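You operate a simulated robot arm through the tools that you are given. There is no shell and no other tool.

You are at the controls of a simulated robot arm. One attempt, no reset.

TASK
Shut the grey oven's door and vent, heat it, then switch off.
Fine: door and vent shut and dial to 60 before you switch on; switch off once the needle is in the green; the tray stays in.

Only the result counts: the job must be done as asked and must still hold three seconds after the hand-in. Knocking over, shifting, dropping, spilling or breaking anything else fails it.

THE ROBOT
A 7-joint arm with a three-finger gripper, fixed in place. Base frame: the origin is on the floor under the middle of its stand, x ahead of it, y to its left, z up; the work surface is at about z = 800. Units: mm, rad, N and s.
With the tool pointing down near the work surface it reaches from about 100 to 840 mm from the base axis. Its first joint turns from -2.897 to 2.897 rad. Payload 2.94 kg.
Tool frame: the origin (TCP) lies between the finger pads and is the grasp point; the fingertips stand 30 mm ahead of it; z points along the fingers, y is the line along which they close. The gripper opens to 132 mm; its body begins 107 mm behind the TCP.
Orientation is told as [roll, pitch, yaw] about the base's x, y, z axes, in that order, counted from this pose: with the fingers straight down and closing along the base's y, the tool's x points along the base's -x, its y along +y and its z along -z.

THE INTERFACE
- The arm moves only by the tool play_rows. Its argument "increments" is a list of rows, each an object (a shift or turn left out is 0, a gripper value left out holds the last) with "dp": the shift along the tool's x, y, z in units of 300 mm (1.0 is 300 mm), a list of three; "turn": the turn, a rotation vector about the tool's x, y, z in units of 90 degrees (1.0 is 90 degrees), a list of three; "claw": the finger opening in mm, from 0 to 132. In form: [{"dp": [tx, ty, tz], "turn": [ax, ay, az], "claw": claw}, ...]. A call has 1 to 20 rows; each row is the pose to reach, as a shift and turn from the pose commanded when the call began, along the tool's axes at that moment. A call with a number of a shift or a turn outside -1 to 1 is refused whole. Rows are played at 5 a second. More than 50 mm and 0.15 rad between two rows, or a gripper value outside its range, and nothing of the call is played. Where a pose cannot be reached the arm comes as near as it can. A force on the tool above 40 N (or 10 N above the force at the start of the call, whichever is more), or a blocked arm, ends the call early, and 0.2 s more pass. The fingers move at their own pace (about 37.4 mm/s each) and stop on an object; they squeeze with about 30 N. The grip force told is the motor's: it shows also when the fingers shut on nothing. Time passes only in rows, and 0.2 s behind the last, so rows that repeat a pose let the fingers close. It gives the time, the measured TCP pose, the force on the tool (base axes), the opening and the grip force at its end, in the units of the frame above (readings bear some noise), with the torque about the TCP (base axes, N m) and any sound that the robot's microphone picked up, and new pictures: "views" is both (left out), scene, wrist or none.
- Cameras (640 x 400 px; columns grow to the right, rows downward): "scene" is fixed at [221, -499.5, 1607.2]; the picture's right is [0.99, -0.11, 0.00], its down [-0.06, -0.52, -0.85] and it looks along [0.10, 0.85, -0.52] (base axes); focal length 316 px, centre (320, 200). "wrist" rides on the gripper at [72, 3, -144] in the tool frame; the picture's right is [-0.04, 1.00, 0.00], its down [-0.88, -0.04, -0.48] and it looks along [-0.48, -0.02, 0.88] (tool axes); focal length 256 px, centre (320, 200). There is no depth. A picture from a camera that has moved, and an enlarged one, comes with that camera's place and axes in the base frame and with its lens.
- slide_trunk(by): moves the trunk up (or, below 0, down) by that many mm; the arm rides with it, the base frame stays. It gives what a move gives, with no picture.
- close_up(camera, box): a new picture of the part [left, top, right, bottom] of that camera's present view, enlarged. It takes no simulated time.
- job_done(): hands the job in; it is judged then, once.

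Places have to be worked out from the pictures, the camera data and where the tool is seen. Open the gripper and draw the arm clear of the work before you hand the job in, unless the task says otherwise.

The tools are called as name(argument=value, ...) on one line, values as JSON. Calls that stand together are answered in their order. play_rows: Moves the arm, as the interface text tells. Its arguments: {"type":"object","properties":{"increments":{"type":"array"},"views":{"type":"string","enum":["both","scene","wrist","none"]}},"required":["increments"]} The other tools are called the same way: slide_trunk (by) moves the trunk up or down; close_up (camera, box) takes an enlarged picture of a part of a camera's view; job_done () hands the job in.

At the start:

```text
t: 0.0
eef_pos: [421.3, 409.4, 1378.4]
tcp_rot: [0.0, 0.002, -0.002]
ft_force: [1.0, 0.5, 0.2]
wrist_torque: [0.05, 0.01, 0.01]
grip_width: 132.0
grip_force: 0.0
trunk travel left (down, up): [-475.0, 65.0]
```

scene: 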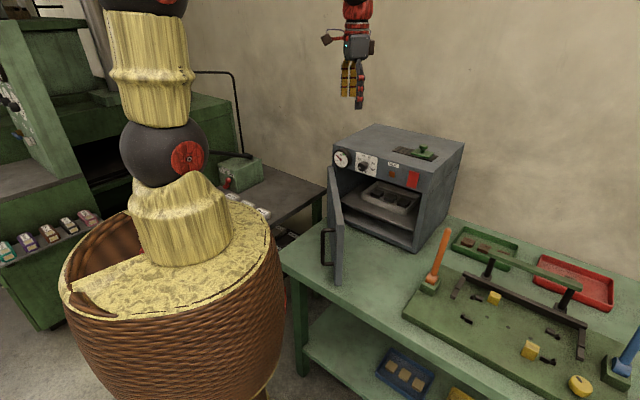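
wrist: 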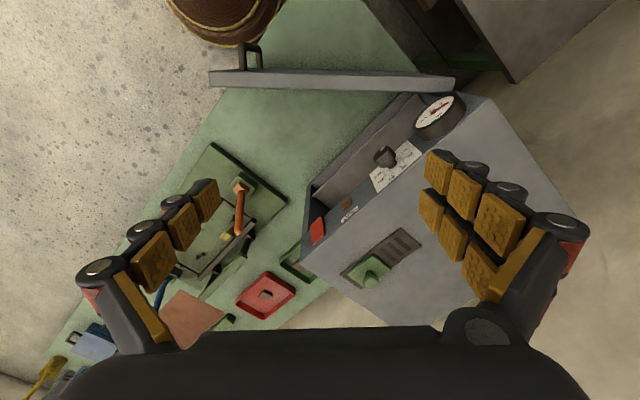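

I see a grey oven with its door open on a green bench, with a gauge, dial and red switch on the front and a green vent slider on top. I look closer before moving.

close_up(camera="scene", box=[310, 110, 480, 216])

close_up(camera="scene", box=[310, 180, 480, 286])

close_up(camera="wrist", box=[200, 40, 520, 340])

close_up(camera="scene", box=[325, 140, 435, 200])

```text
3.76 times, centred on (395, 163) of scene
camera zoom: at [221.0, -499.5, 1607.2], right [0.99, -0.11, 0.0], down [-0.06, -0.52, -0.85], along [0.1, 0.85, -0.52], focal length 1191 px, centre (38, 339)
```

zoom: 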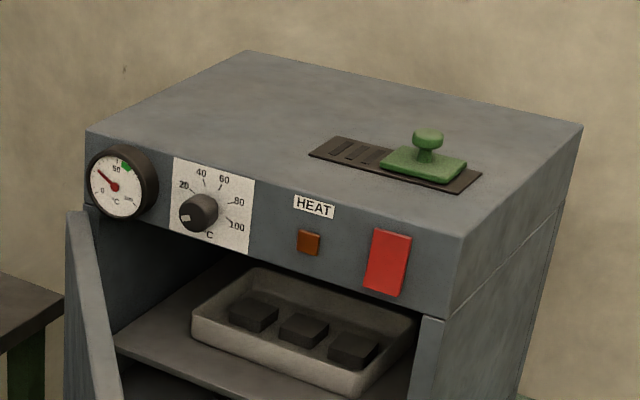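

```text
3.76 times, centred on (395, 233) of scene
camera zoom: at [221.0, -499.5, 1607.2], right [0.99, -0.11, 0.0], down [-0.06, -0.52, -0.85], along [0.1, 0.85, -0.52], focal length 1191 px, centre (38, 76)
```

zoom: 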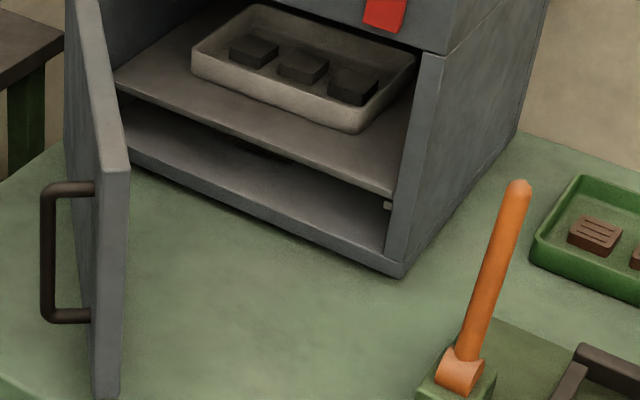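

```text
1.33 times, centred on (360, 190) of wrist
camera zoom: at [348.3, 412.6, 1521.4], right [0.04, 1.0, 0.0], down [0.88, -0.04, 0.48], along [0.48, -0.02, -0.88], focal length 341 px, centre (267, 213)
```

zoom: 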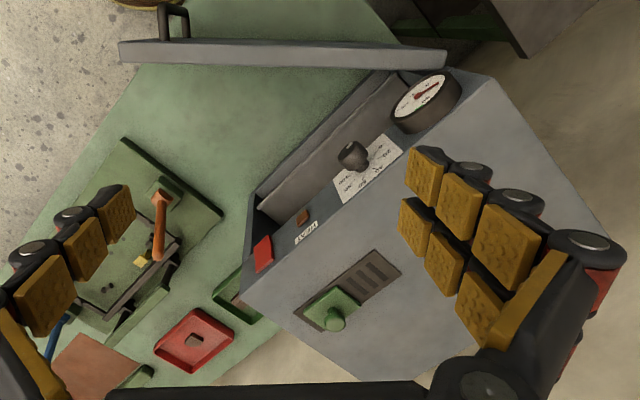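

```text
5.82 times, centred on (380, 170) of scene
camera zoom: at [221.0, -499.5, 1607.2], right [0.99, -0.11, 0.0], down [-0.06, -0.52, -0.85], along [0.1, 0.85, -0.52], focal length 1841 px, centre (-29, 374)
```

zoom: 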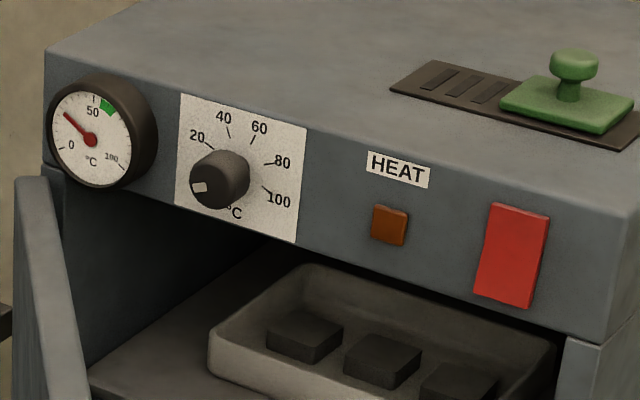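

The oven front faces roughly toward the robot base (normal about (-0.7,-0.7)); door is about 50° open. I zoom on the vent, dial, gauge and switch to read their state.

close_up(camera="scene", box=[385, 135, 445, 172])

close_up(camera="scene", box=[330, 145, 386, 180])

close_up(camera="scene", box=[380, 155, 430, 195])

close_up(camera="wrist", box=[320, 80, 480, 190])

close_up(camera="wrist", box=[300, 190, 440, 310])

```text
10.67 times, centred on (415, 154) of scene
camera zoom: at [221.0, -499.5, 1607.2], right [0.99, -0.11, 0.0], down [-0.06, -0.52, -0.85], along [0.1, 0.85, -0.52], focal length 3375 px, centre (-693, 696)
```

zoom: 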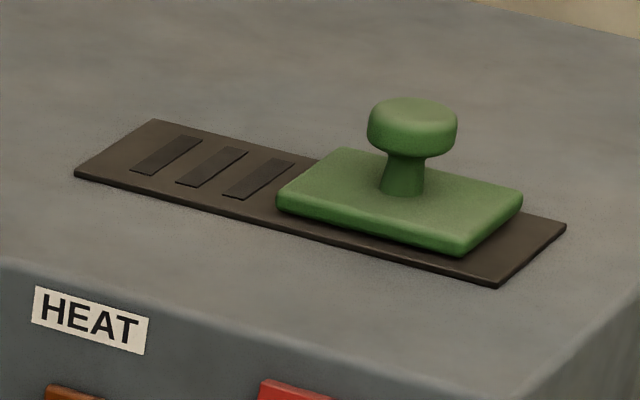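

```text
11.43 times, centred on (358, 162) of scene
camera zoom: at [221.0, -499.5, 1607.2], right [0.99, -0.11, 0.0], down [-0.06, -0.52, -0.85], along [0.1, 0.85, -0.52], focal length 3616 px, centre (-114, 629)
```

zoom: 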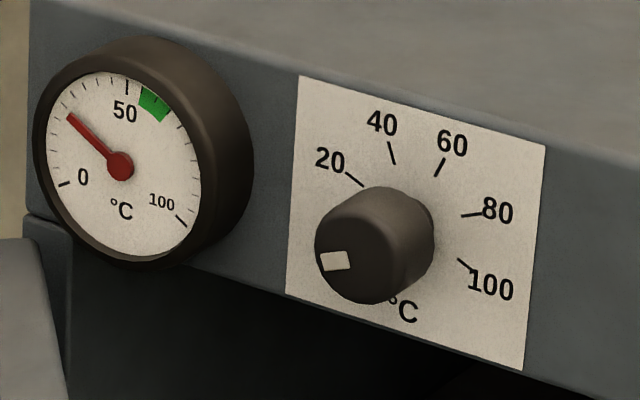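

```text
10.00 times, centred on (405, 175) of scene
camera zoom: at [221.0, -499.5, 1607.2], right [0.99, -0.11, 0.0], down [-0.06, -0.52, -0.85], along [0.1, 0.85, -0.52], focal length 3164 px, centre (-530, 450)
```

zoom: 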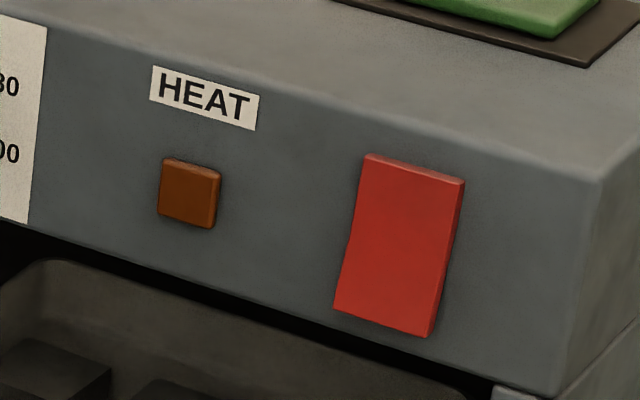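

```text
3.64 times, centred on (400, 135) of wrist
camera zoom: at [348.3, 412.6, 1521.4], right [0.04, 1.0, 0.0], down [0.88, -0.04, 0.48], along [0.48, -0.02, -0.88], focal length 931 px, centre (29, 436)
```

zoom: 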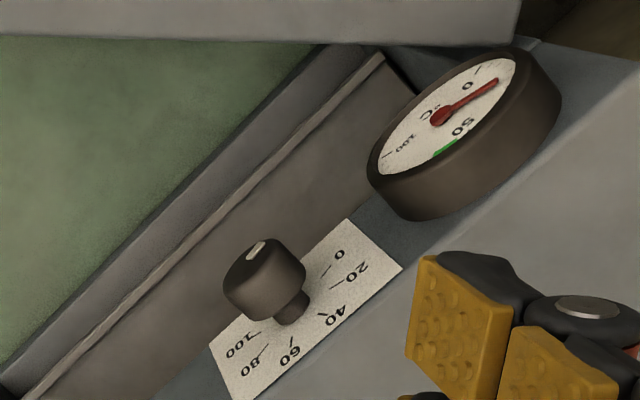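

```text
3.33 times, centred on (370, 250) of wrist
camera zoom: at [348.3, 412.6, 1521.4], right [0.04, 1.0, 0.0], down [0.88, -0.04, 0.48], along [0.48, -0.02, -0.88], focal length 853 px, centre (153, 33)
```

zoom: 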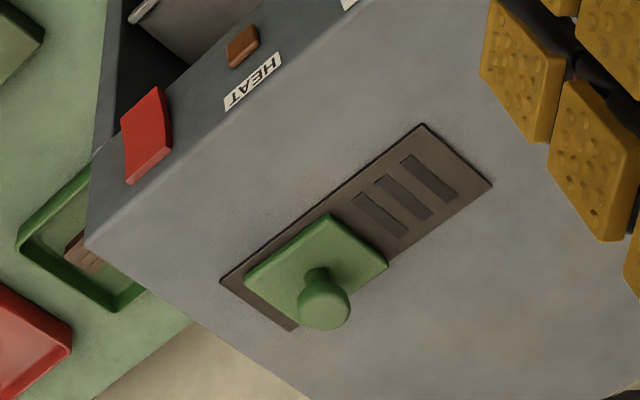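

The vent's three slots are uncovered (cover to the right), dial is at 0, gauge about 20-25 with green just past 50. First I yaw the tool 45° to line up with the oven and close the fingers, in free air.

play_rows(increments=[{"turn": [0, 0, -0.0833], "claw": 0}, {"turn": [0, 0, -0.1667]}, {"turn": [0, 0, -0.25]}, {"turn": [0, 0, -0.3333]}, {"turn": [0, 0, -0.4167]}, {"turn": [0, 0, -0.5]}, {"turn": [0, 0, -0.5]}, {"turn": [0, 0, -0.5]}, {"turn": [0, 0, -0.5]}, {"turn": [0, 0, -0.5]}], views="both")

```text
t: 2.2
eef_pos: [421.3, 410.2, 1378.1]
tcp_rot: [-0.001, 0.001, 0.787]
ft_force: [0.6, 0.4, 0.0]
wrist_torque: [-0.01, -0.03, -0.01]
grip_width: 0.1
grip_force: 23.1
trunk travel left (down, up): [-475.0, 65.0]
camera wrist: at [367.2, 360.6, 1521.4], right [-0.68, 0.74, 0.0], down [0.65, 0.6, 0.48], along [0.35, 0.32, -0.88], focal length 256 px, centre (320, 200)
```

scene: 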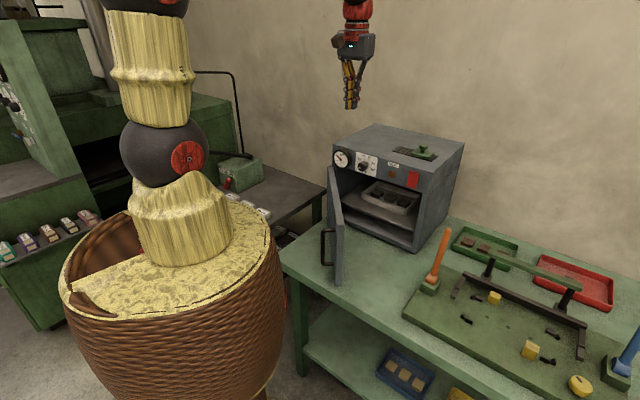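
wrist: 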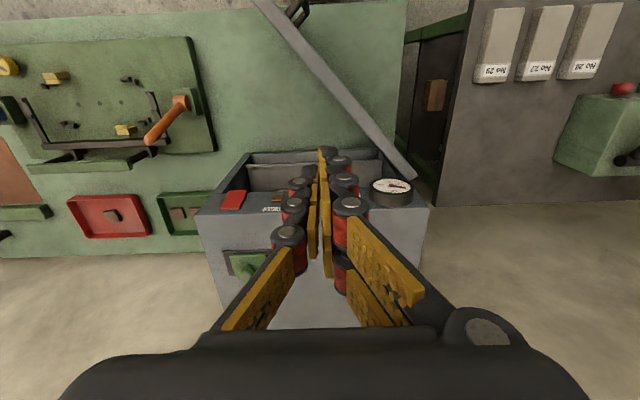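

Fingers are closed and the tool is aligned with the oven. Now I move over the right of the vent knob (judged at about (691,487,1194)) while tilting 30° outward, staying well above the oven.

play_rows(increments=[{"dp": [-0.0766, -0.0705, 0.0267], "turn": [0, -0.0333, 0], "claw": 0}, {"dp": [-0.1532, -0.141, 0.0534], "turn": [0, -0.0667, 0]}, {"dp": [-0.2298, -0.2115, 0.0801], "turn": [0, -0.1, 0]}, {"dp": [-0.3064, -0.282, 0.1068], "turn": [0, -0.1333, 0]}, {"dp": [-0.383, -0.3525, 0.1335], "turn": [0, -0.1667, 0]}, {"dp": [-0.4596, -0.423, 0.1602], "turn": [0, -0.2, 0]}, {"dp": [-0.5362, -0.4935, 0.1869], "turn": [0, -0.2333, 0]}, {"dp": [-0.6128, -0.564, 0.2136], "turn": [0, -0.2667, 0]}, {"dp": [-0.6894, -0.6345, 0.2403], "turn": [0, -0.3, 0]}, {"dp": [-0.766, -0.705, 0.267], "turn": [0, -0.3333, 0]}, {"dp": [-0.766, -0.705, 0.267], "turn": [0, -0.3333, 0]}], views="both")

```text
t: 4.6
eef_pos: [733.5, 423.5, 1297.4]
tcp_rot: [-0.001, -0.526, 0.787]
ft_force: [-0.7, -0.7, 0.3]
wrist_torque: [-0.03, 0.0, -0.02]
grip_width: 0.0
grip_force: 28.5
trunk travel left (down, up): [-475.0, 65.0]
camera wrist: at [635.6, 329.8, 1385.7], right [-0.68, 0.73, 0.02], down [0.4, 0.34, 0.85], along [0.62, 0.59, -0.52], focal length 256 px, centre (320, 200)
```

scene: 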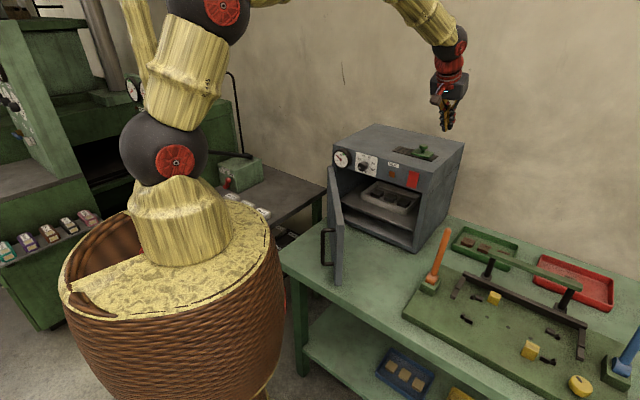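
wrist: 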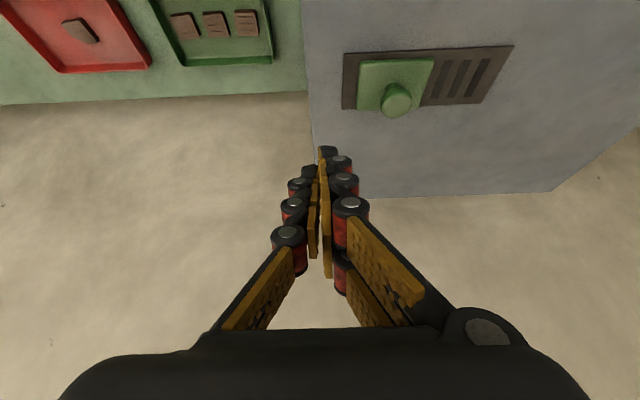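

The wrist view confirms the knob at about (693,486) and the plate running along tool +y. I lower 90 mm so the fingertips are at knob height to its right, then push left in small steps.

play_rows(increments=[{"dp": [0.03, 0, 0.052], "claw": 0}, {"dp": [0.06, 0, 0.104]}, {"dp": [0.09, 0, 0.156]}, {"dp": [0.12, 0, 0.208]}, {"dp": [0.15, 0, 0.26]}, {"dp": [0.15, 0, 0.26]}], views="both")

```text
t: 6.0
eef_pos: [733.1, 423.5, 1208.1]
tcp_rot: [0.001, -0.523, 0.787]
ft_force: [-0.1, -0.6, -0.1]
wrist_torque: [0.01, 0.01, 0.01]
grip_width: 0.2
grip_force: 28.6
trunk travel left (down, up): [-475.0, 65.0]
camera wrist: at [635.7, 329.4, 1295.5], right [-0.68, 0.73, 0.02], down [0.4, 0.34, 0.85], along [0.62, 0.59, -0.52], focal length 256 px, centre (320, 200)
```

scene: 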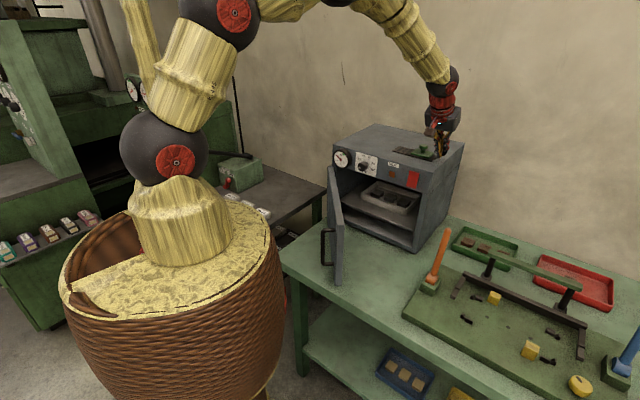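
wrist: 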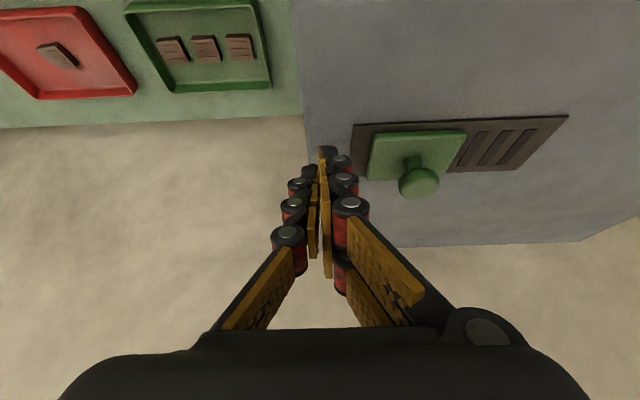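

The knob is at fingertip height, about 68 mm to the tool's +y side. I slide along +y, contacting the knob and pushing it left.

play_rows(increments=[{"dp": [0, 0.05, 0], "claw": 0}, {"dp": [0, 0.1, 0]}, {"dp": [0, 0.13, 0]}, {"dp": [0, 0.16, 0]}, {"dp": [0, 0.19, 0]}, {"dp": [0, 0.22, 0]}, {"dp": [0, 0.25, 0]}, {"dp": [0, 0.28, 0]}, {"dp": [0, 0.3, 0]}, {"dp": [0, 0.3, 0]}], views="both")

close_up(camera="scene", box=[385, 125, 465, 175])

```text
t: 8.2
eef_pos: [669.0, 487.2, 1207.6]
tcp_rot: [0.001, -0.522, 0.786]
ft_force: [0.3, -0.3, 0.3]
wrist_torque: [-0.01, 0.0, -0.01]
grip_width: 0.2
grip_force: 28.4
trunk travel left (down, up): [-475.0, 65.0]
camera wrist: at [571.5, 393.4, 1295.5], right [-0.68, 0.73, 0.02], down [0.4, 0.34, 0.85], along [0.62, 0.59, -0.52], focal length 256 px, centre (320, 200)
```

scene: 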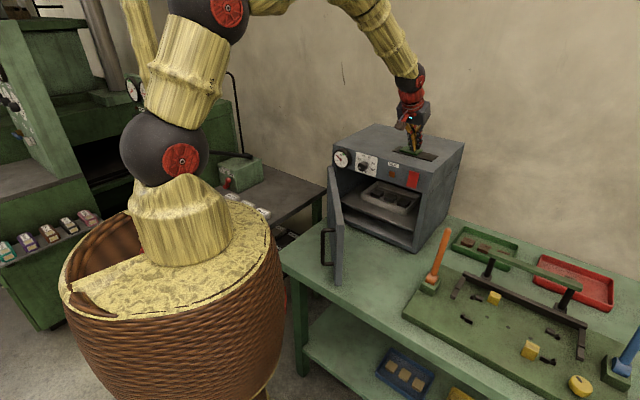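
wrist: 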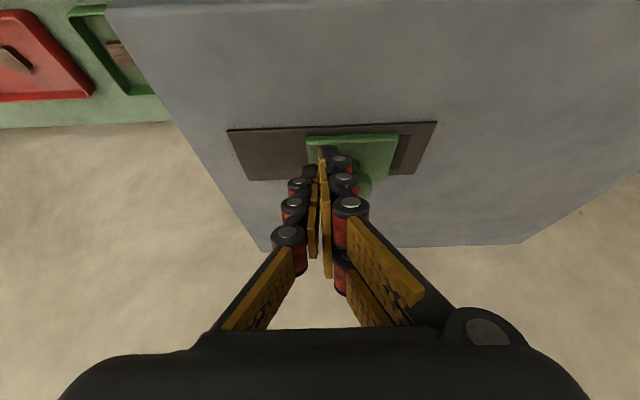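

```text
8.00 times, centred on (425, 150) of scene
camera zoom: at [221.0, -499.5, 1607.2], right [0.99, -0.11, 0.0], down [-0.06, -0.52, -0.85], along [0.1, 0.85, -0.52], focal length 2531 px, centre (-520, 600)
```

zoom: 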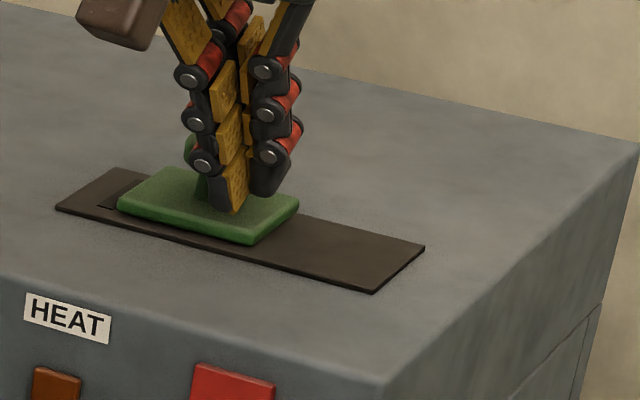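

The cover has slid most of the way; one slot is still partly showing at the left. I keep pushing in small steps until it reaches its stop.

play_rows(increments=[{"dp": [0, 0.012, 0], "claw": 0}, {"dp": [0, 0.024, 0]}, {"dp": [0, 0.036, 0]}, {"dp": [0, 0.048, 0]}, {"dp": [0, 0.06, 0]}, {"dp": [0, 0.07, 0]}, {"dp": [0, 0.08, 0]}], views="both")

close_up(camera="scene", box=[385, 125, 465, 175])

```text
t: 9.8
eef_pos: [654.0, 502.8, 1208.2]
tcp_rot: [0.001, -0.523, 0.784]
ft_force: [2.9, -1.9, -0.2]
wrist_torque: [-0.03, -0.05, -0.09]
grip_width: 0.0
grip_force: 28.8
trunk travel left (down, up): [-475.0, 65.0]
camera wrist: at [555.5, 409.5, 1295.8], right [-0.68, 0.73, 0.02], down [0.4, 0.34, 0.85], along [0.62, 0.59, -0.52], focal length 256 px, centre (320, 200)
```

scene: 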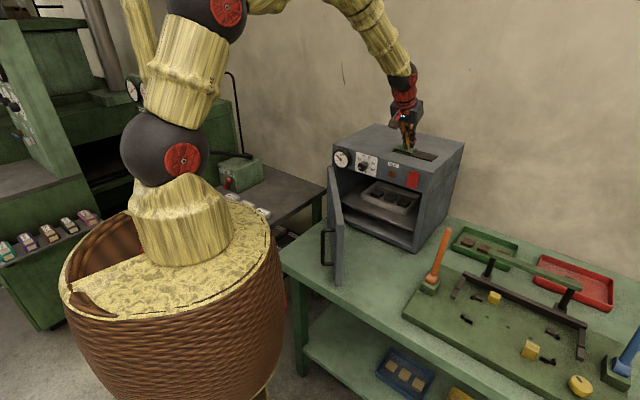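
wrist: 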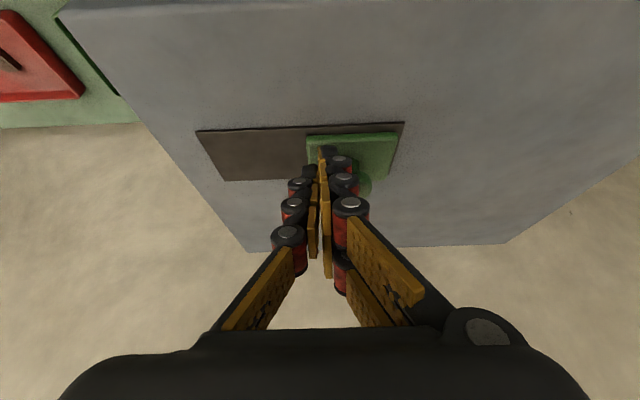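

```text
8.00 times, centred on (425, 150) of scene
camera zoom: at [221.0, -499.5, 1607.2], right [0.99, -0.11, 0.0], down [-0.06, -0.52, -0.85], along [0.1, 0.85, -0.52], focal length 2531 px, centre (-520, 600)
```

zoom: 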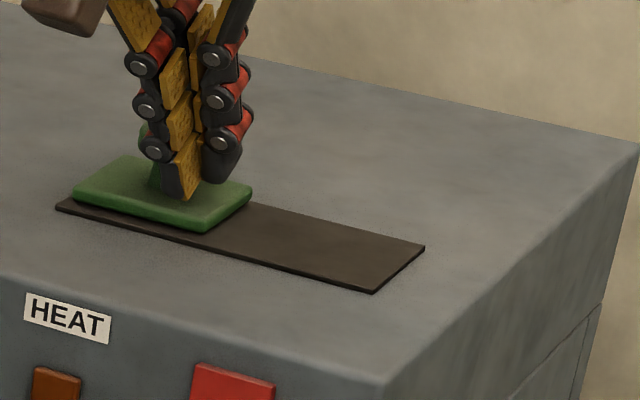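

Slots are now hidden and the force is rising slightly (stop nearly reached). A few more mm to confirm it is against its end stop.

play_rows(increments=[{"dp": [0, 0.007, 0], "claw": 0}, {"dp": [0, 0.014, 0]}, {"dp": [0, 0.02, 0]}, {"dp": [0, 0.02, 0]}], views="wrist")

close_up(camera="scene", box=[385, 125, 465, 175])

```text
t: 10.8
eef_pos: [650.9, 504.5, 1207.5]
tcp_rot: [0.002, -0.525, 0.784]
ft_force: [24.0, -24.8, 0.6]
wrist_torque: [-0.29, -0.35, -0.69]
grip_width: 0.1
grip_force: 28.6
trunk travel left (down, up): [-475.0, 65.0]
camera wrist: at [554.0, 410.7, 1295.9], right [-0.68, 0.73, 0.02], down [0.4, 0.34, 0.85], along [0.62, 0.59, -0.52], focal length 256 px, centre (320, 200)
```

wrist: 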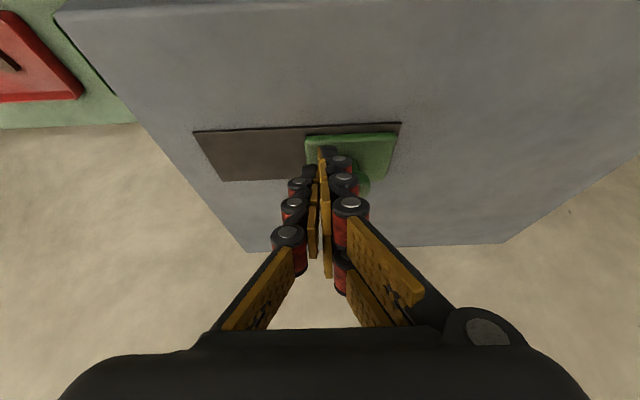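

```text
8.00 times, centred on (425, 150) of scene
camera zoom: at [221.0, -499.5, 1607.2], right [0.99, -0.11, 0.0], down [-0.06, -0.52, -0.85], along [0.1, 0.85, -0.52], focal length 2531 px, centre (-520, 600)
```

zoom: 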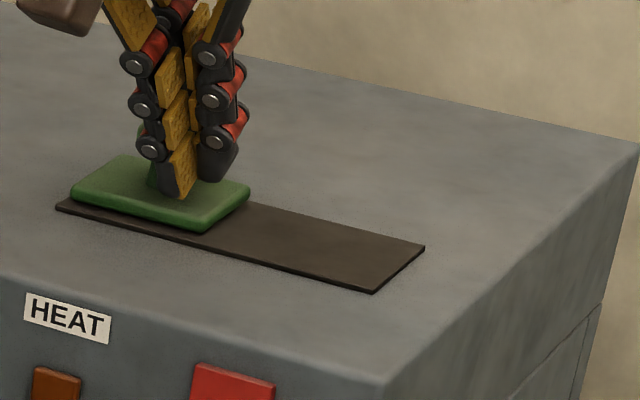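

Reaction is about 35 N: the vent cover is hard against its left stop with all slots covered. I back off and lift clear.

play_rows(increments=[{"dp": [0, -0.05, 0], "claw": 0}, {"dp": [0, -0.12, 0]}, {"dp": [-0.06, -0.12, -0.104]}, {"dp": [-0.12, -0.12, -0.208]}, {"dp": [-0.18, -0.12, -0.312]}, {"dp": [-0.25, -0.12, -0.433]}, {"dp": [-0.25, -0.12, -0.433]}], views="both")

close_up(camera="scene", box=[385, 125, 465, 175])

```text
t: 12.4
eef_pos: [673.8, 482.9, 1356.2]
tcp_rot: [0.0, -0.523, 0.786]
ft_force: [0.2, 0.3, -0.2]
wrist_torque: [0.01, -0.01, 0.01]
grip_width: 0.0
grip_force: 28.8
trunk travel left (down, up): [-475.0, 65.0]
camera wrist: at [576.6, 390.0, 1445.6], right [-0.68, 0.73, 0.02], down [0.4, 0.34, 0.85], along [0.62, 0.59, -0.53], focal length 256 px, centre (320, 200)
```

scene: 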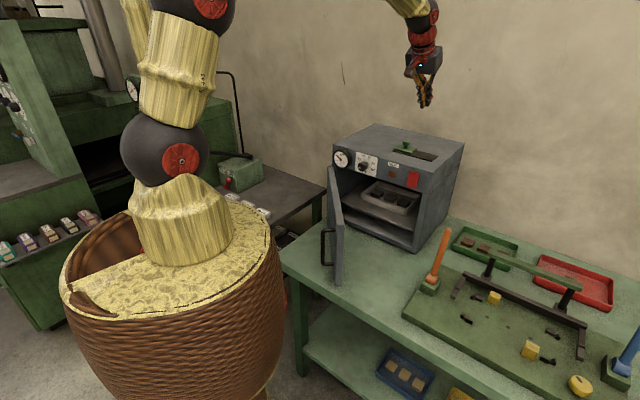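
wrist: 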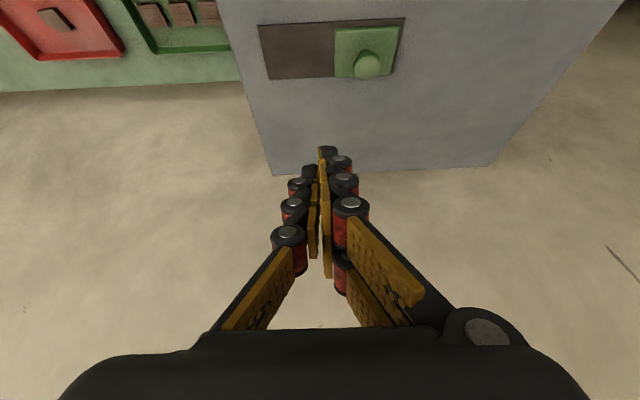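

```text
8.00 times, centred on (425, 150) of scene
camera zoom: at [221.0, -499.5, 1607.2], right [0.99, -0.11, 0.0], down [-0.06, -0.52, -0.85], along [0.1, 0.85, -0.52], focal length 2531 px, centre (-520, 600)
```

zoom: 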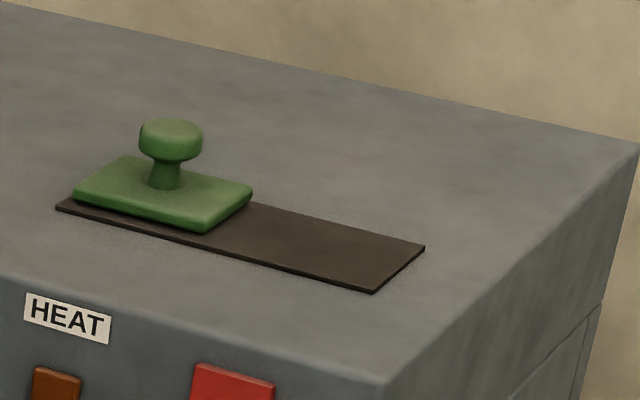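

Vent is shut. Now I return the tool to vertical and move back over to the outside of the door, to about (305,405) at z 1356.

play_rows(increments=[{"dp": [0.0912, 0.0686, -0.0527], "turn": [0, 0.0333, 0], "claw": 0}, {"dp": [0.1824, 0.1372, -0.1054], "turn": [0, 0.0667, 0]}, {"dp": [0.2736, 0.2058, -0.1581], "turn": [0, 0.1, 0]}, {"dp": [0.3648, 0.2744, -0.2108], "turn": [0, 0.1333, 0]}, {"dp": [0.456, 0.343, -0.2635], "turn": [0, 0.1667, 0]}, {"dp": [0.5472, 0.4116, -0.3162], "turn": [0, 0.2, 0]}, {"dp": [0.6384, 0.4802, -0.3689], "turn": [0, 0.2333, 0]}, {"dp": [0.7296, 0.5488, -0.4216], "turn": [0, 0.2667, 0]}, {"dp": [0.8208, 0.6174, -0.4743], "turn": [0, 0.3, 0]}, {"dp": [0.912, 0.686, -0.527], "turn": [0, 0.3333, 0]}, {"dp": [0.912, 0.686, -0.527], "turn": [0, 0.3333, 0]}], views="both")

```text
t: 14.8
eef_pos: [305.2, 404.1, 1358.5]
tcp_rot: [0.0, 0.001, 0.784]
ft_force: [-0.2, -0.2, -0.3]
wrist_torque: [-0.03, -0.01, 0.0]
grip_width: 0.1
grip_force: 29.3
trunk travel left (down, up): [-475.0, 65.0]
camera wrist: at [251.4, 355.0, 1501.4], right [-0.68, 0.74, 0.0], down [0.65, 0.6, 0.47], along [0.35, 0.32, -0.88], focal length 256 px, centre (320, 200)
```

scene: 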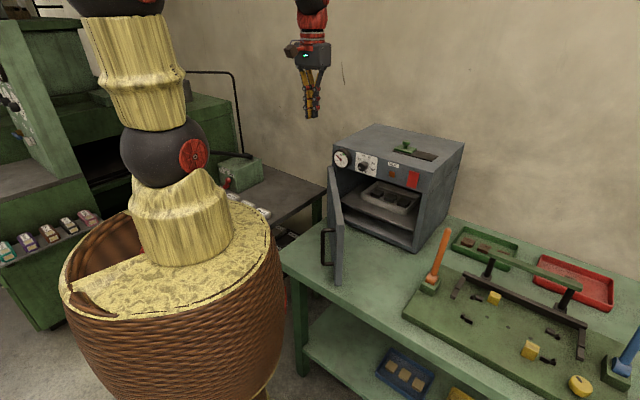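
wrist: 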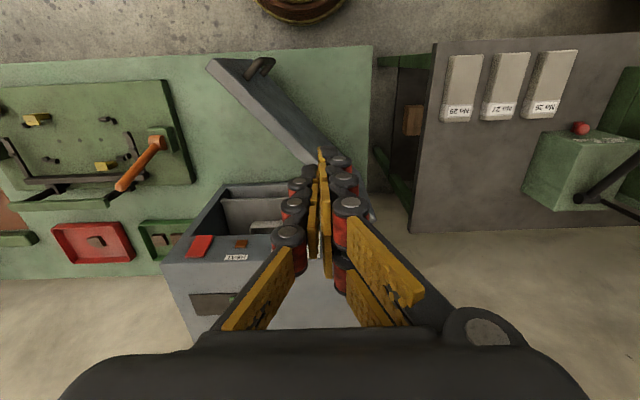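

The door's outer face is about 60 mm beyond the fingers in +x. I descend straight to TCP z≈1058 (fingertips ≈1028, below the door's top edge at ≈1070).

play_rows(increments=[{"dp": [0, 0, 0.15], "claw": 0}, {"dp": [0, 0, 0.3]}, {"dp": [0, 0, 0.45]}, {"dp": [0, 0, 0.6]}, {"dp": [0, 0, 0.72]}, {"dp": [0, 0, 0.82]}, {"dp": [0, 0, 0.91]}, {"dp": [0, 0, 1.0]}, {"dp": [0, 0, 1.0]}], views="both")

```text
t: 16.8
eef_pos: [306.3, 405.4, 1058.2]
tcp_rot: [0.001, -0.001, 0.788]
ft_force: [0.9, 0.1, -0.5]
wrist_torque: [0.0, 0.01, 0.02]
grip_width: 0.1
grip_force: 28.9
trunk travel left (down, up): [-475.0, 65.0]
camera wrist: at [251.2, 355.6, 1201.8], right [-0.68, 0.74, 0.0], down [0.65, 0.59, 0.48], along [0.35, 0.32, -0.88], focal length 256 px, centre (320, 200)
```

scene: 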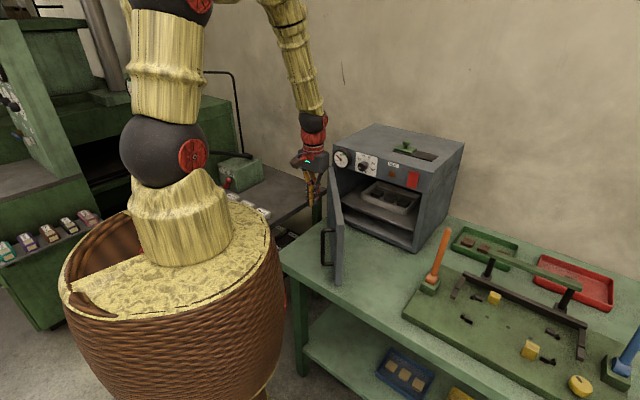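
wrist: 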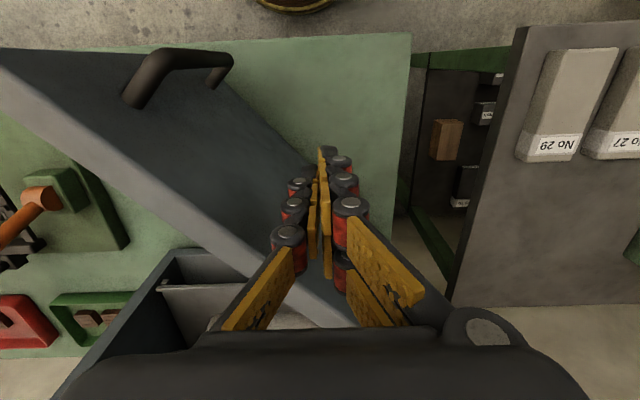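

Fingers are outside the door, clear of the handle. I now sweep the door toward closed along its arc, stopping partway to check.

play_rows(increments=[{"dp": [-0.057, -0.024, 0], "claw": 0}, {"dp": [-0.09, -0.075, 0]}, {"dp": [-0.123, -0.127, 0]}, {"dp": [-0.145, -0.154, 0]}, {"dp": [-0.167, -0.181, 0]}, {"dp": [-0.19, -0.208, 0]}, {"dp": [-0.212, -0.236, 0]}, {"dp": [-0.237, -0.258, 0]}, {"dp": [-0.262, -0.28, 0]}, {"dp": [-0.29, -0.302, 0]}, {"dp": [-0.318, -0.323, 0]}, {"dp": [-0.347, -0.34, 0]}, {"dp": [-0.377, -0.358, 0]}], views="both")

```text
t: 19.6
eef_pos: [460.9, 408.4, 1058.5]
tcp_rot: [-0.001, 0.003, 0.787]
ft_force: [-0.2, 1.0, 0.3]
wrist_torque: [-0.02, 0.02, 0.0]
grip_width: 0.0
grip_force: 29.2
trunk travel left (down, up): [-475.0, 65.0]
camera wrist: at [407.7, 358.8, 1201.2], right [-0.68, 0.74, 0.0], down [0.65, 0.6, 0.47], along [0.35, 0.32, -0.88], focal length 256 px, centre (320, 200)
```

scene: 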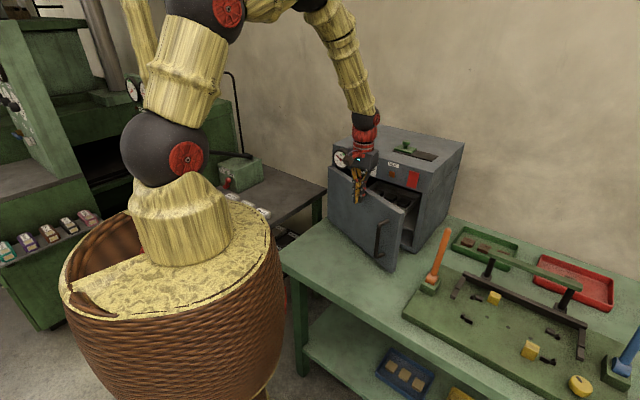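
wrist: 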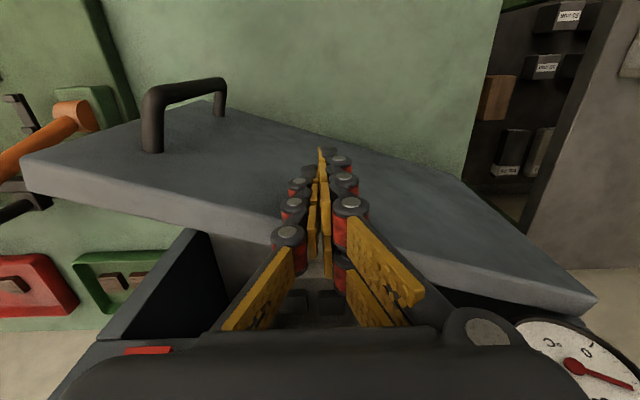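

The door is swinging as expected with negligible force. I continue gently through the last ~18° toward closed.

play_rows(increments=[{"dp": [-0.031, -0.0165, 0], "claw": 0}, {"dp": [-0.061, -0.033, 0]}, {"dp": [-0.084, -0.041, 0]}, {"dp": [-0.106, -0.049, 0]}, {"dp": [-0.129, -0.058, 0]}, {"dp": [-0.151, -0.066, 0]}, {"dp": [-0.171, -0.072, 0]}, {"dp": [-0.191, -0.078, 0]}], views="both")

close_up(camera="scene", box=[310, 130, 470, 270])

```text
t: 21.4
eef_pos: [518.7, 432.3, 1058.6]
tcp_rot: [0.0, 0.002, 0.785]
ft_force: [0.4, 0.1, -0.1]
wrist_torque: [-0.01, 0.0, -0.02]
grip_width: 0.0
grip_force: 28.9
trunk travel left (down, up): [-475.0, 65.0]
camera wrist: at [464.5, 382.9, 1201.2], right [-0.68, 0.74, 0.0], down [0.65, 0.6, 0.47], along [0.35, 0.32, -0.88], focal length 256 px, centre (320, 200)
```

scene: 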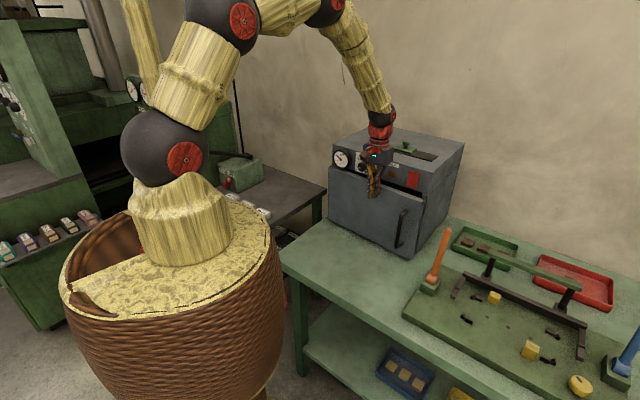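
wrist: 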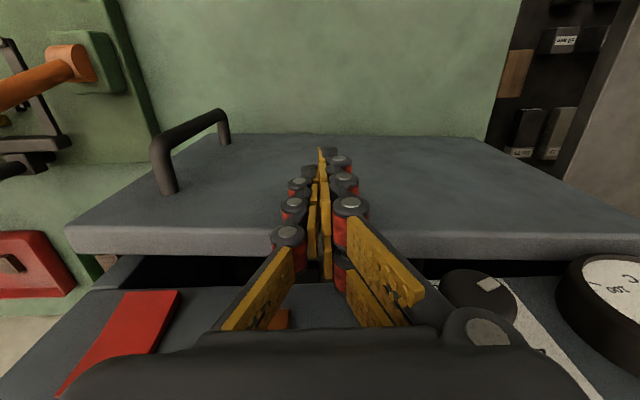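

```text
2.86 times, centred on (390, 200) of scene
camera zoom: at [221.0, -499.5, 1607.2], right [0.99, -0.11, 0.0], down [-0.06, -0.52, -0.85], along [0.1, 0.85, -0.52], focal length 904 px, centre (120, 200)
```

zoom: 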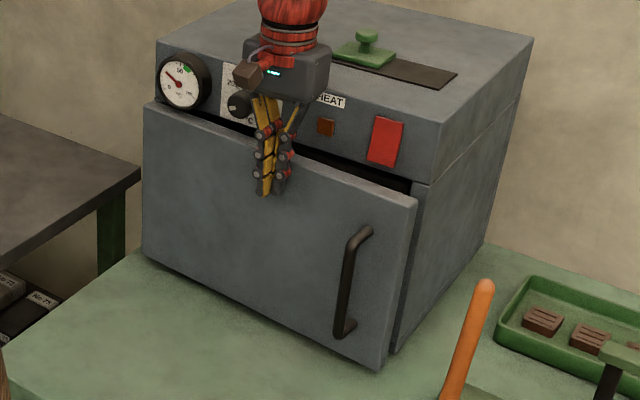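

Door is nearly shut, with a small gap remaining at the right. I keep pushing straight toward the oven in 4–5 mm steps until the force shows it has seated.

play_rows(increments=[{"dp": [-0.015, 0, 0], "claw": 0}, {"dp": [-0.03, 0, 0]}, {"dp": [-0.045, 0, 0]}, {"dp": [-0.06, 0, 0]}, {"dp": [-0.07, 0, 0]}, {"dp": [-0.08, 0, 0]}], views="both")

close_up(camera="scene", box=[310, 130, 470, 270])

```text
t: 22.9
eef_pos: [528.4, 443.6, 1051.9]
tcp_rot: [0.0, 0.021, 0.786]
ft_force: [-12.0, -11.7, -0.4]
wrist_torque: [0.22, -0.14, -0.01]
grip_width: 0.0
grip_force: 28.4
trunk travel left (down, up): [-475.0, 65.0]
stopped in row 6: the force on the tool passed its limit at 42 N (the readings are from after the stop); the commanded pose is now the measured one
camera wrist: at [476.7, 395.9, 1197.2], right [-0.68, 0.74, 0.0], down [0.66, 0.6, 0.46], along [0.34, 0.31, -0.89], focal length 256 px, centre (320, 200)
```

scene: 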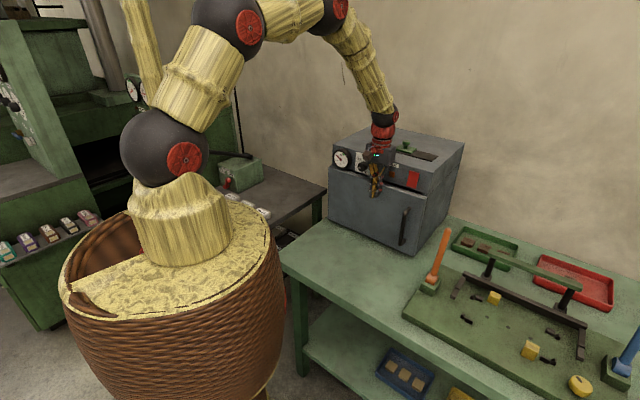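
wrist: 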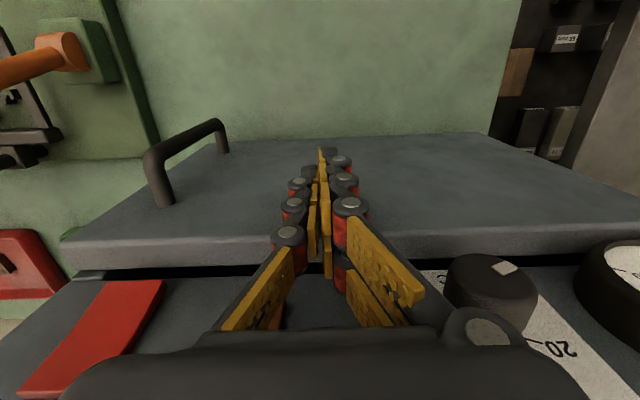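

```text
2.86 times, centred on (390, 200) of scene
camera zoom: at [221.0, -499.5, 1607.2], right [0.99, -0.11, 0.0], down [-0.06, -0.52, -0.85], along [0.1, 0.85, -0.52], focal length 904 px, centre (120, 200)
```

zoom: 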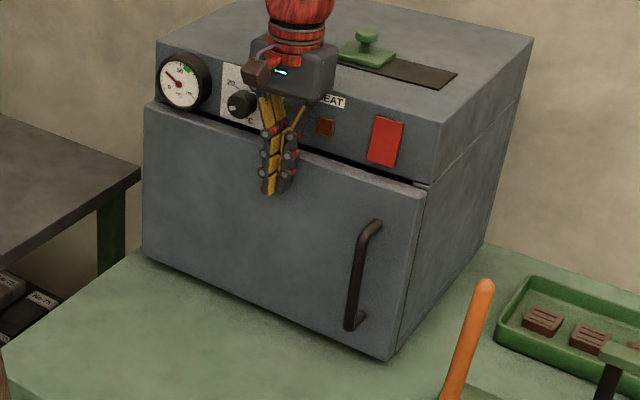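

The push stopped at 42 N with the torque indicating contact at the door's top edge. I zoom in to check whether the door is actually seated.

close_up(camera="scene", box=[395, 180, 435, 210])

close_up(camera="scene", box=[380, 200, 440, 265])

close_up(camera="wrist", box=[40, 200, 280, 350])

close_up(camera="wrist", box=[400, 200, 640, 350])

```text
13.33 times, centred on (415, 195) of scene
camera zoom: at [221.0, -499.5, 1607.2], right [0.99, -0.11, 0.0], down [-0.06, -0.52, -0.85], along [0.1, 0.85, -0.52], focal length 4218 px, centre (-947, 267)
```

zoom: 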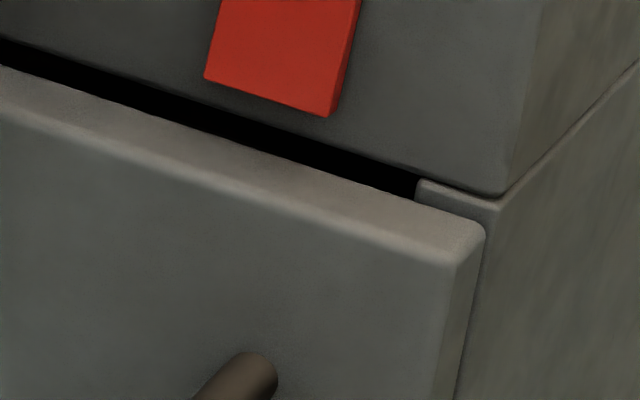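

```text
6.15 times, centred on (410, 232) of scene
camera zoom: at [221.0, -499.5, 1607.2], right [0.99, -0.11, 0.0], down [-0.06, -0.52, -0.85], along [0.1, 0.85, -0.52], focal length 1947 px, centre (-234, 0)
```

zoom: 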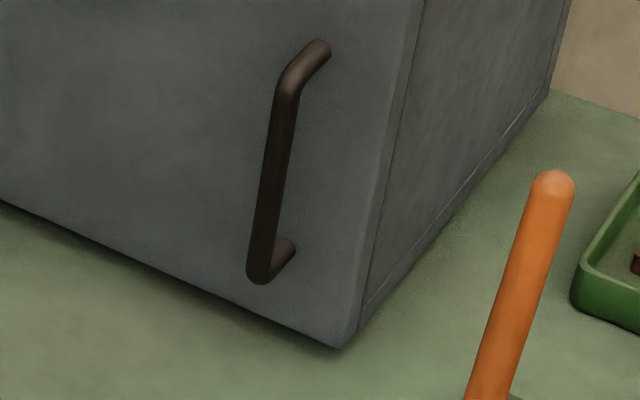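

```text
2.67 times, centred on (160, 275) of wrist
camera zoom: at [476.7, 395.9, 1197.2], right [-0.68, 0.74, 0.0], down [0.66, 0.6, 0.46], along [0.34, 0.31, -0.89], focal length 683 px, centre (747, 0)
```

zoom: 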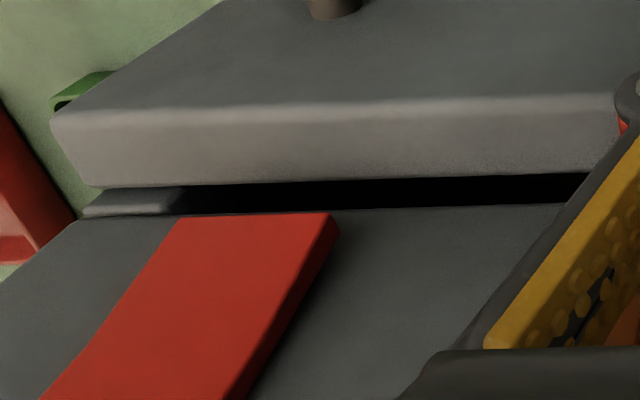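

```text
2.67 times, centred on (520, 275) of wrist
camera zoom: at [476.7, 395.9, 1197.2], right [-0.68, 0.74, 0.0], down [0.66, 0.6, 0.46], along [0.34, 0.31, -0.89], focal length 683 px, centre (-213, 0)
```

zoom: 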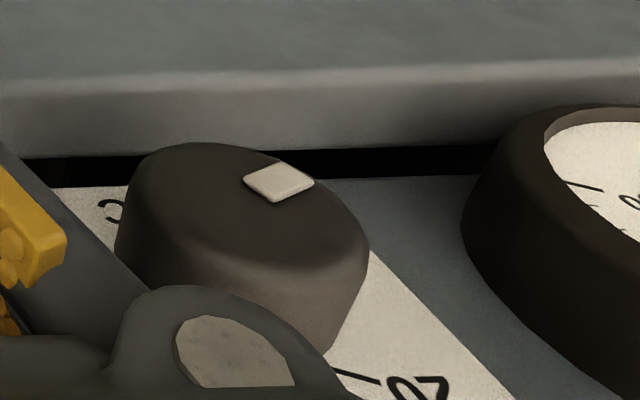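

The door's top edge is parallel to the panel along its whole length with a constant gap, so it is seated. I back straight off and then rise, checking it stays shut.

play_rows(increments=[{"dp": [0.03, 0, 0], "claw": 0}, {"dp": [0.08, 0, 0]}, {"dp": [0.16, 0, 0]}, {"dp": [0.26, 0, 0]}, {"dp": [0.36, 0, -0.05]}, {"dp": [0.42, 0, -0.15]}, {"dp": [0.42, 0, -0.3]}, {"dp": [0.42, 0, -0.45]}, {"dp": [0.42, 0, -0.6]}, {"dp": [0.42, 0, -0.75]}, {"dp": [0.42, 0, -0.9]}, {"dp": [0.42, 0, -1.0]}, {"dp": [0.42, 0, -1.0]}], views="both")

close_up(camera="scene", box=[310, 130, 470, 270])

```text
t: 25.7
eef_pos: [443.9, 360.6, 1357.4]
tcp_rot: [-0.002, 0.012, 0.79]
ft_force: [0.7, -0.6, 1.0]
wrist_torque: [-0.03, -0.01, 0.0]
grip_width: 0.0
grip_force: 28.6
trunk travel left (down, up): [-475.0, 65.0]
camera wrist: at [392.3, 311.7, 1500.5], right [-0.68, 0.74, 0.0], down [0.65, 0.6, 0.47], along [0.34, 0.31, -0.89], focal length 256 px, centre (320, 200)
```

scene: 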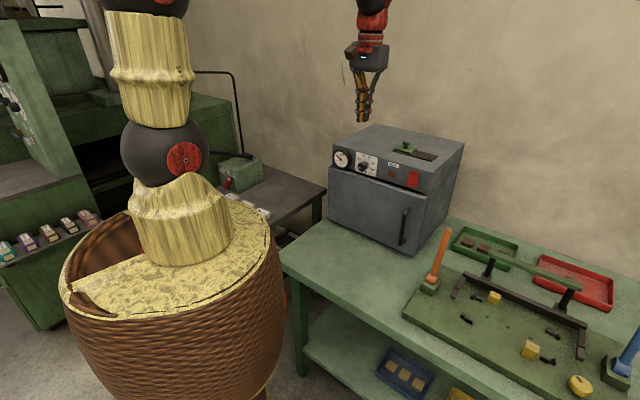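
wrist: 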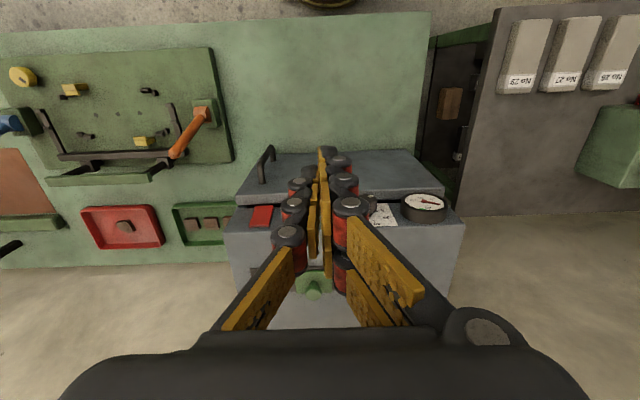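

```text
2.86 times, centred on (390, 200) of scene
camera zoom: at [221.0, -499.5, 1607.2], right [0.99, -0.11, 0.0], down [-0.06, -0.52, -0.85], along [0.1, 0.85, -0.52], focal length 904 px, centre (120, 200)
```

zoom: 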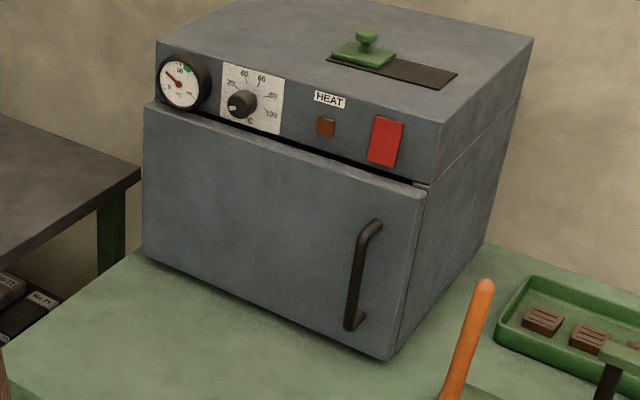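

The door stays shut by itself. Next I lower the trunk so the arm can point nearly horizontally at the dial; the gripper is about 165 mm clear of the oven front.

slide_trunk(by=-250)

```text
t: 28.3
eef_pos: [444.0, 360.0, 1106.7]
tcp_rot: [0.0, 0.01, 0.788]
ft_force: [0.6, 0.2, -0.9]
wrist_torque: [0.03, -0.01, 0.03]
grip_width: 0.0
grip_force: 28.2
trunk travel left (down, up): [-225.0, 315.0]
```

Now I raise the TCP about 243 mm while pitching the tool 45° outward, ready for the second trunk step.

play_rows(increments=[{"dp": [0, 0, -0.09], "turn": [0, -0.0562, 0], "claw": 0}, {"dp": [0, 0, -0.18], "turn": [0, -0.1124, 0]}, {"dp": [0, 0, -0.27], "turn": [0, -0.1687, 0]}, {"dp": [0, 0, -0.36], "turn": [0, -0.2249, 0]}, {"dp": [0, 0, -0.45], "turn": [0, -0.2811, 0]}, {"dp": [0, 0, -0.54], "turn": [0, -0.3373, 0]}, {"dp": [0, 0, -0.63], "turn": [0, -0.3936, 0]}, {"dp": [0, 0, -0.72], "turn": [0, -0.4498, 0]}, {"dp": [0, 0, -0.81], "turn": [0, -0.506, 0]}, {"dp": [0, 0, -0.81], "turn": [0, -0.506, 0]}], views="both")

```text
t: 30.5
eef_pos: [447.8, 360.9, 1350.4]
tcp_rot: [0.0, -0.785, 0.787]
ft_force: [0.0, 0.8, 1.0]
wrist_torque: [-0.01, -0.01, -0.01]
grip_width: 0.0
grip_force: 28.9
trunk travel left (down, up): [-225.0, 315.0]
camera wrist: at [336.6, 255.2, 1399.4], right [-0.69, 0.73, 0.03], down [0.23, 0.18, 0.96], along [0.69, 0.66, -0.29], focal length 256 px, centre (320, 200)
```

scene: 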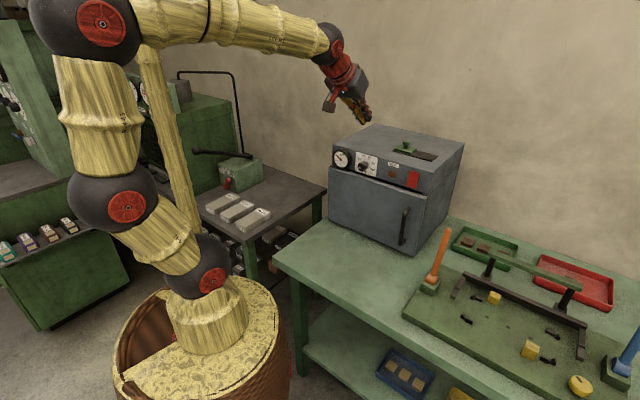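
wrist: 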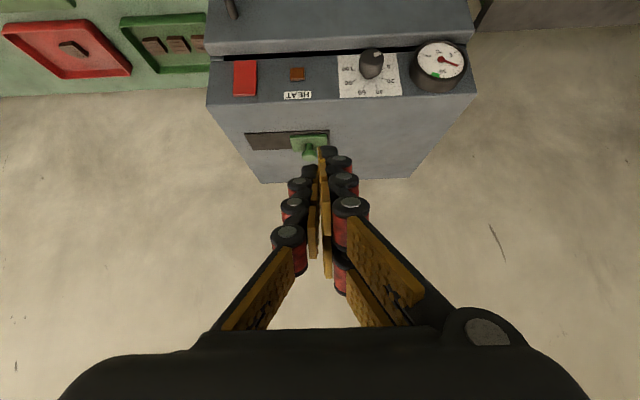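

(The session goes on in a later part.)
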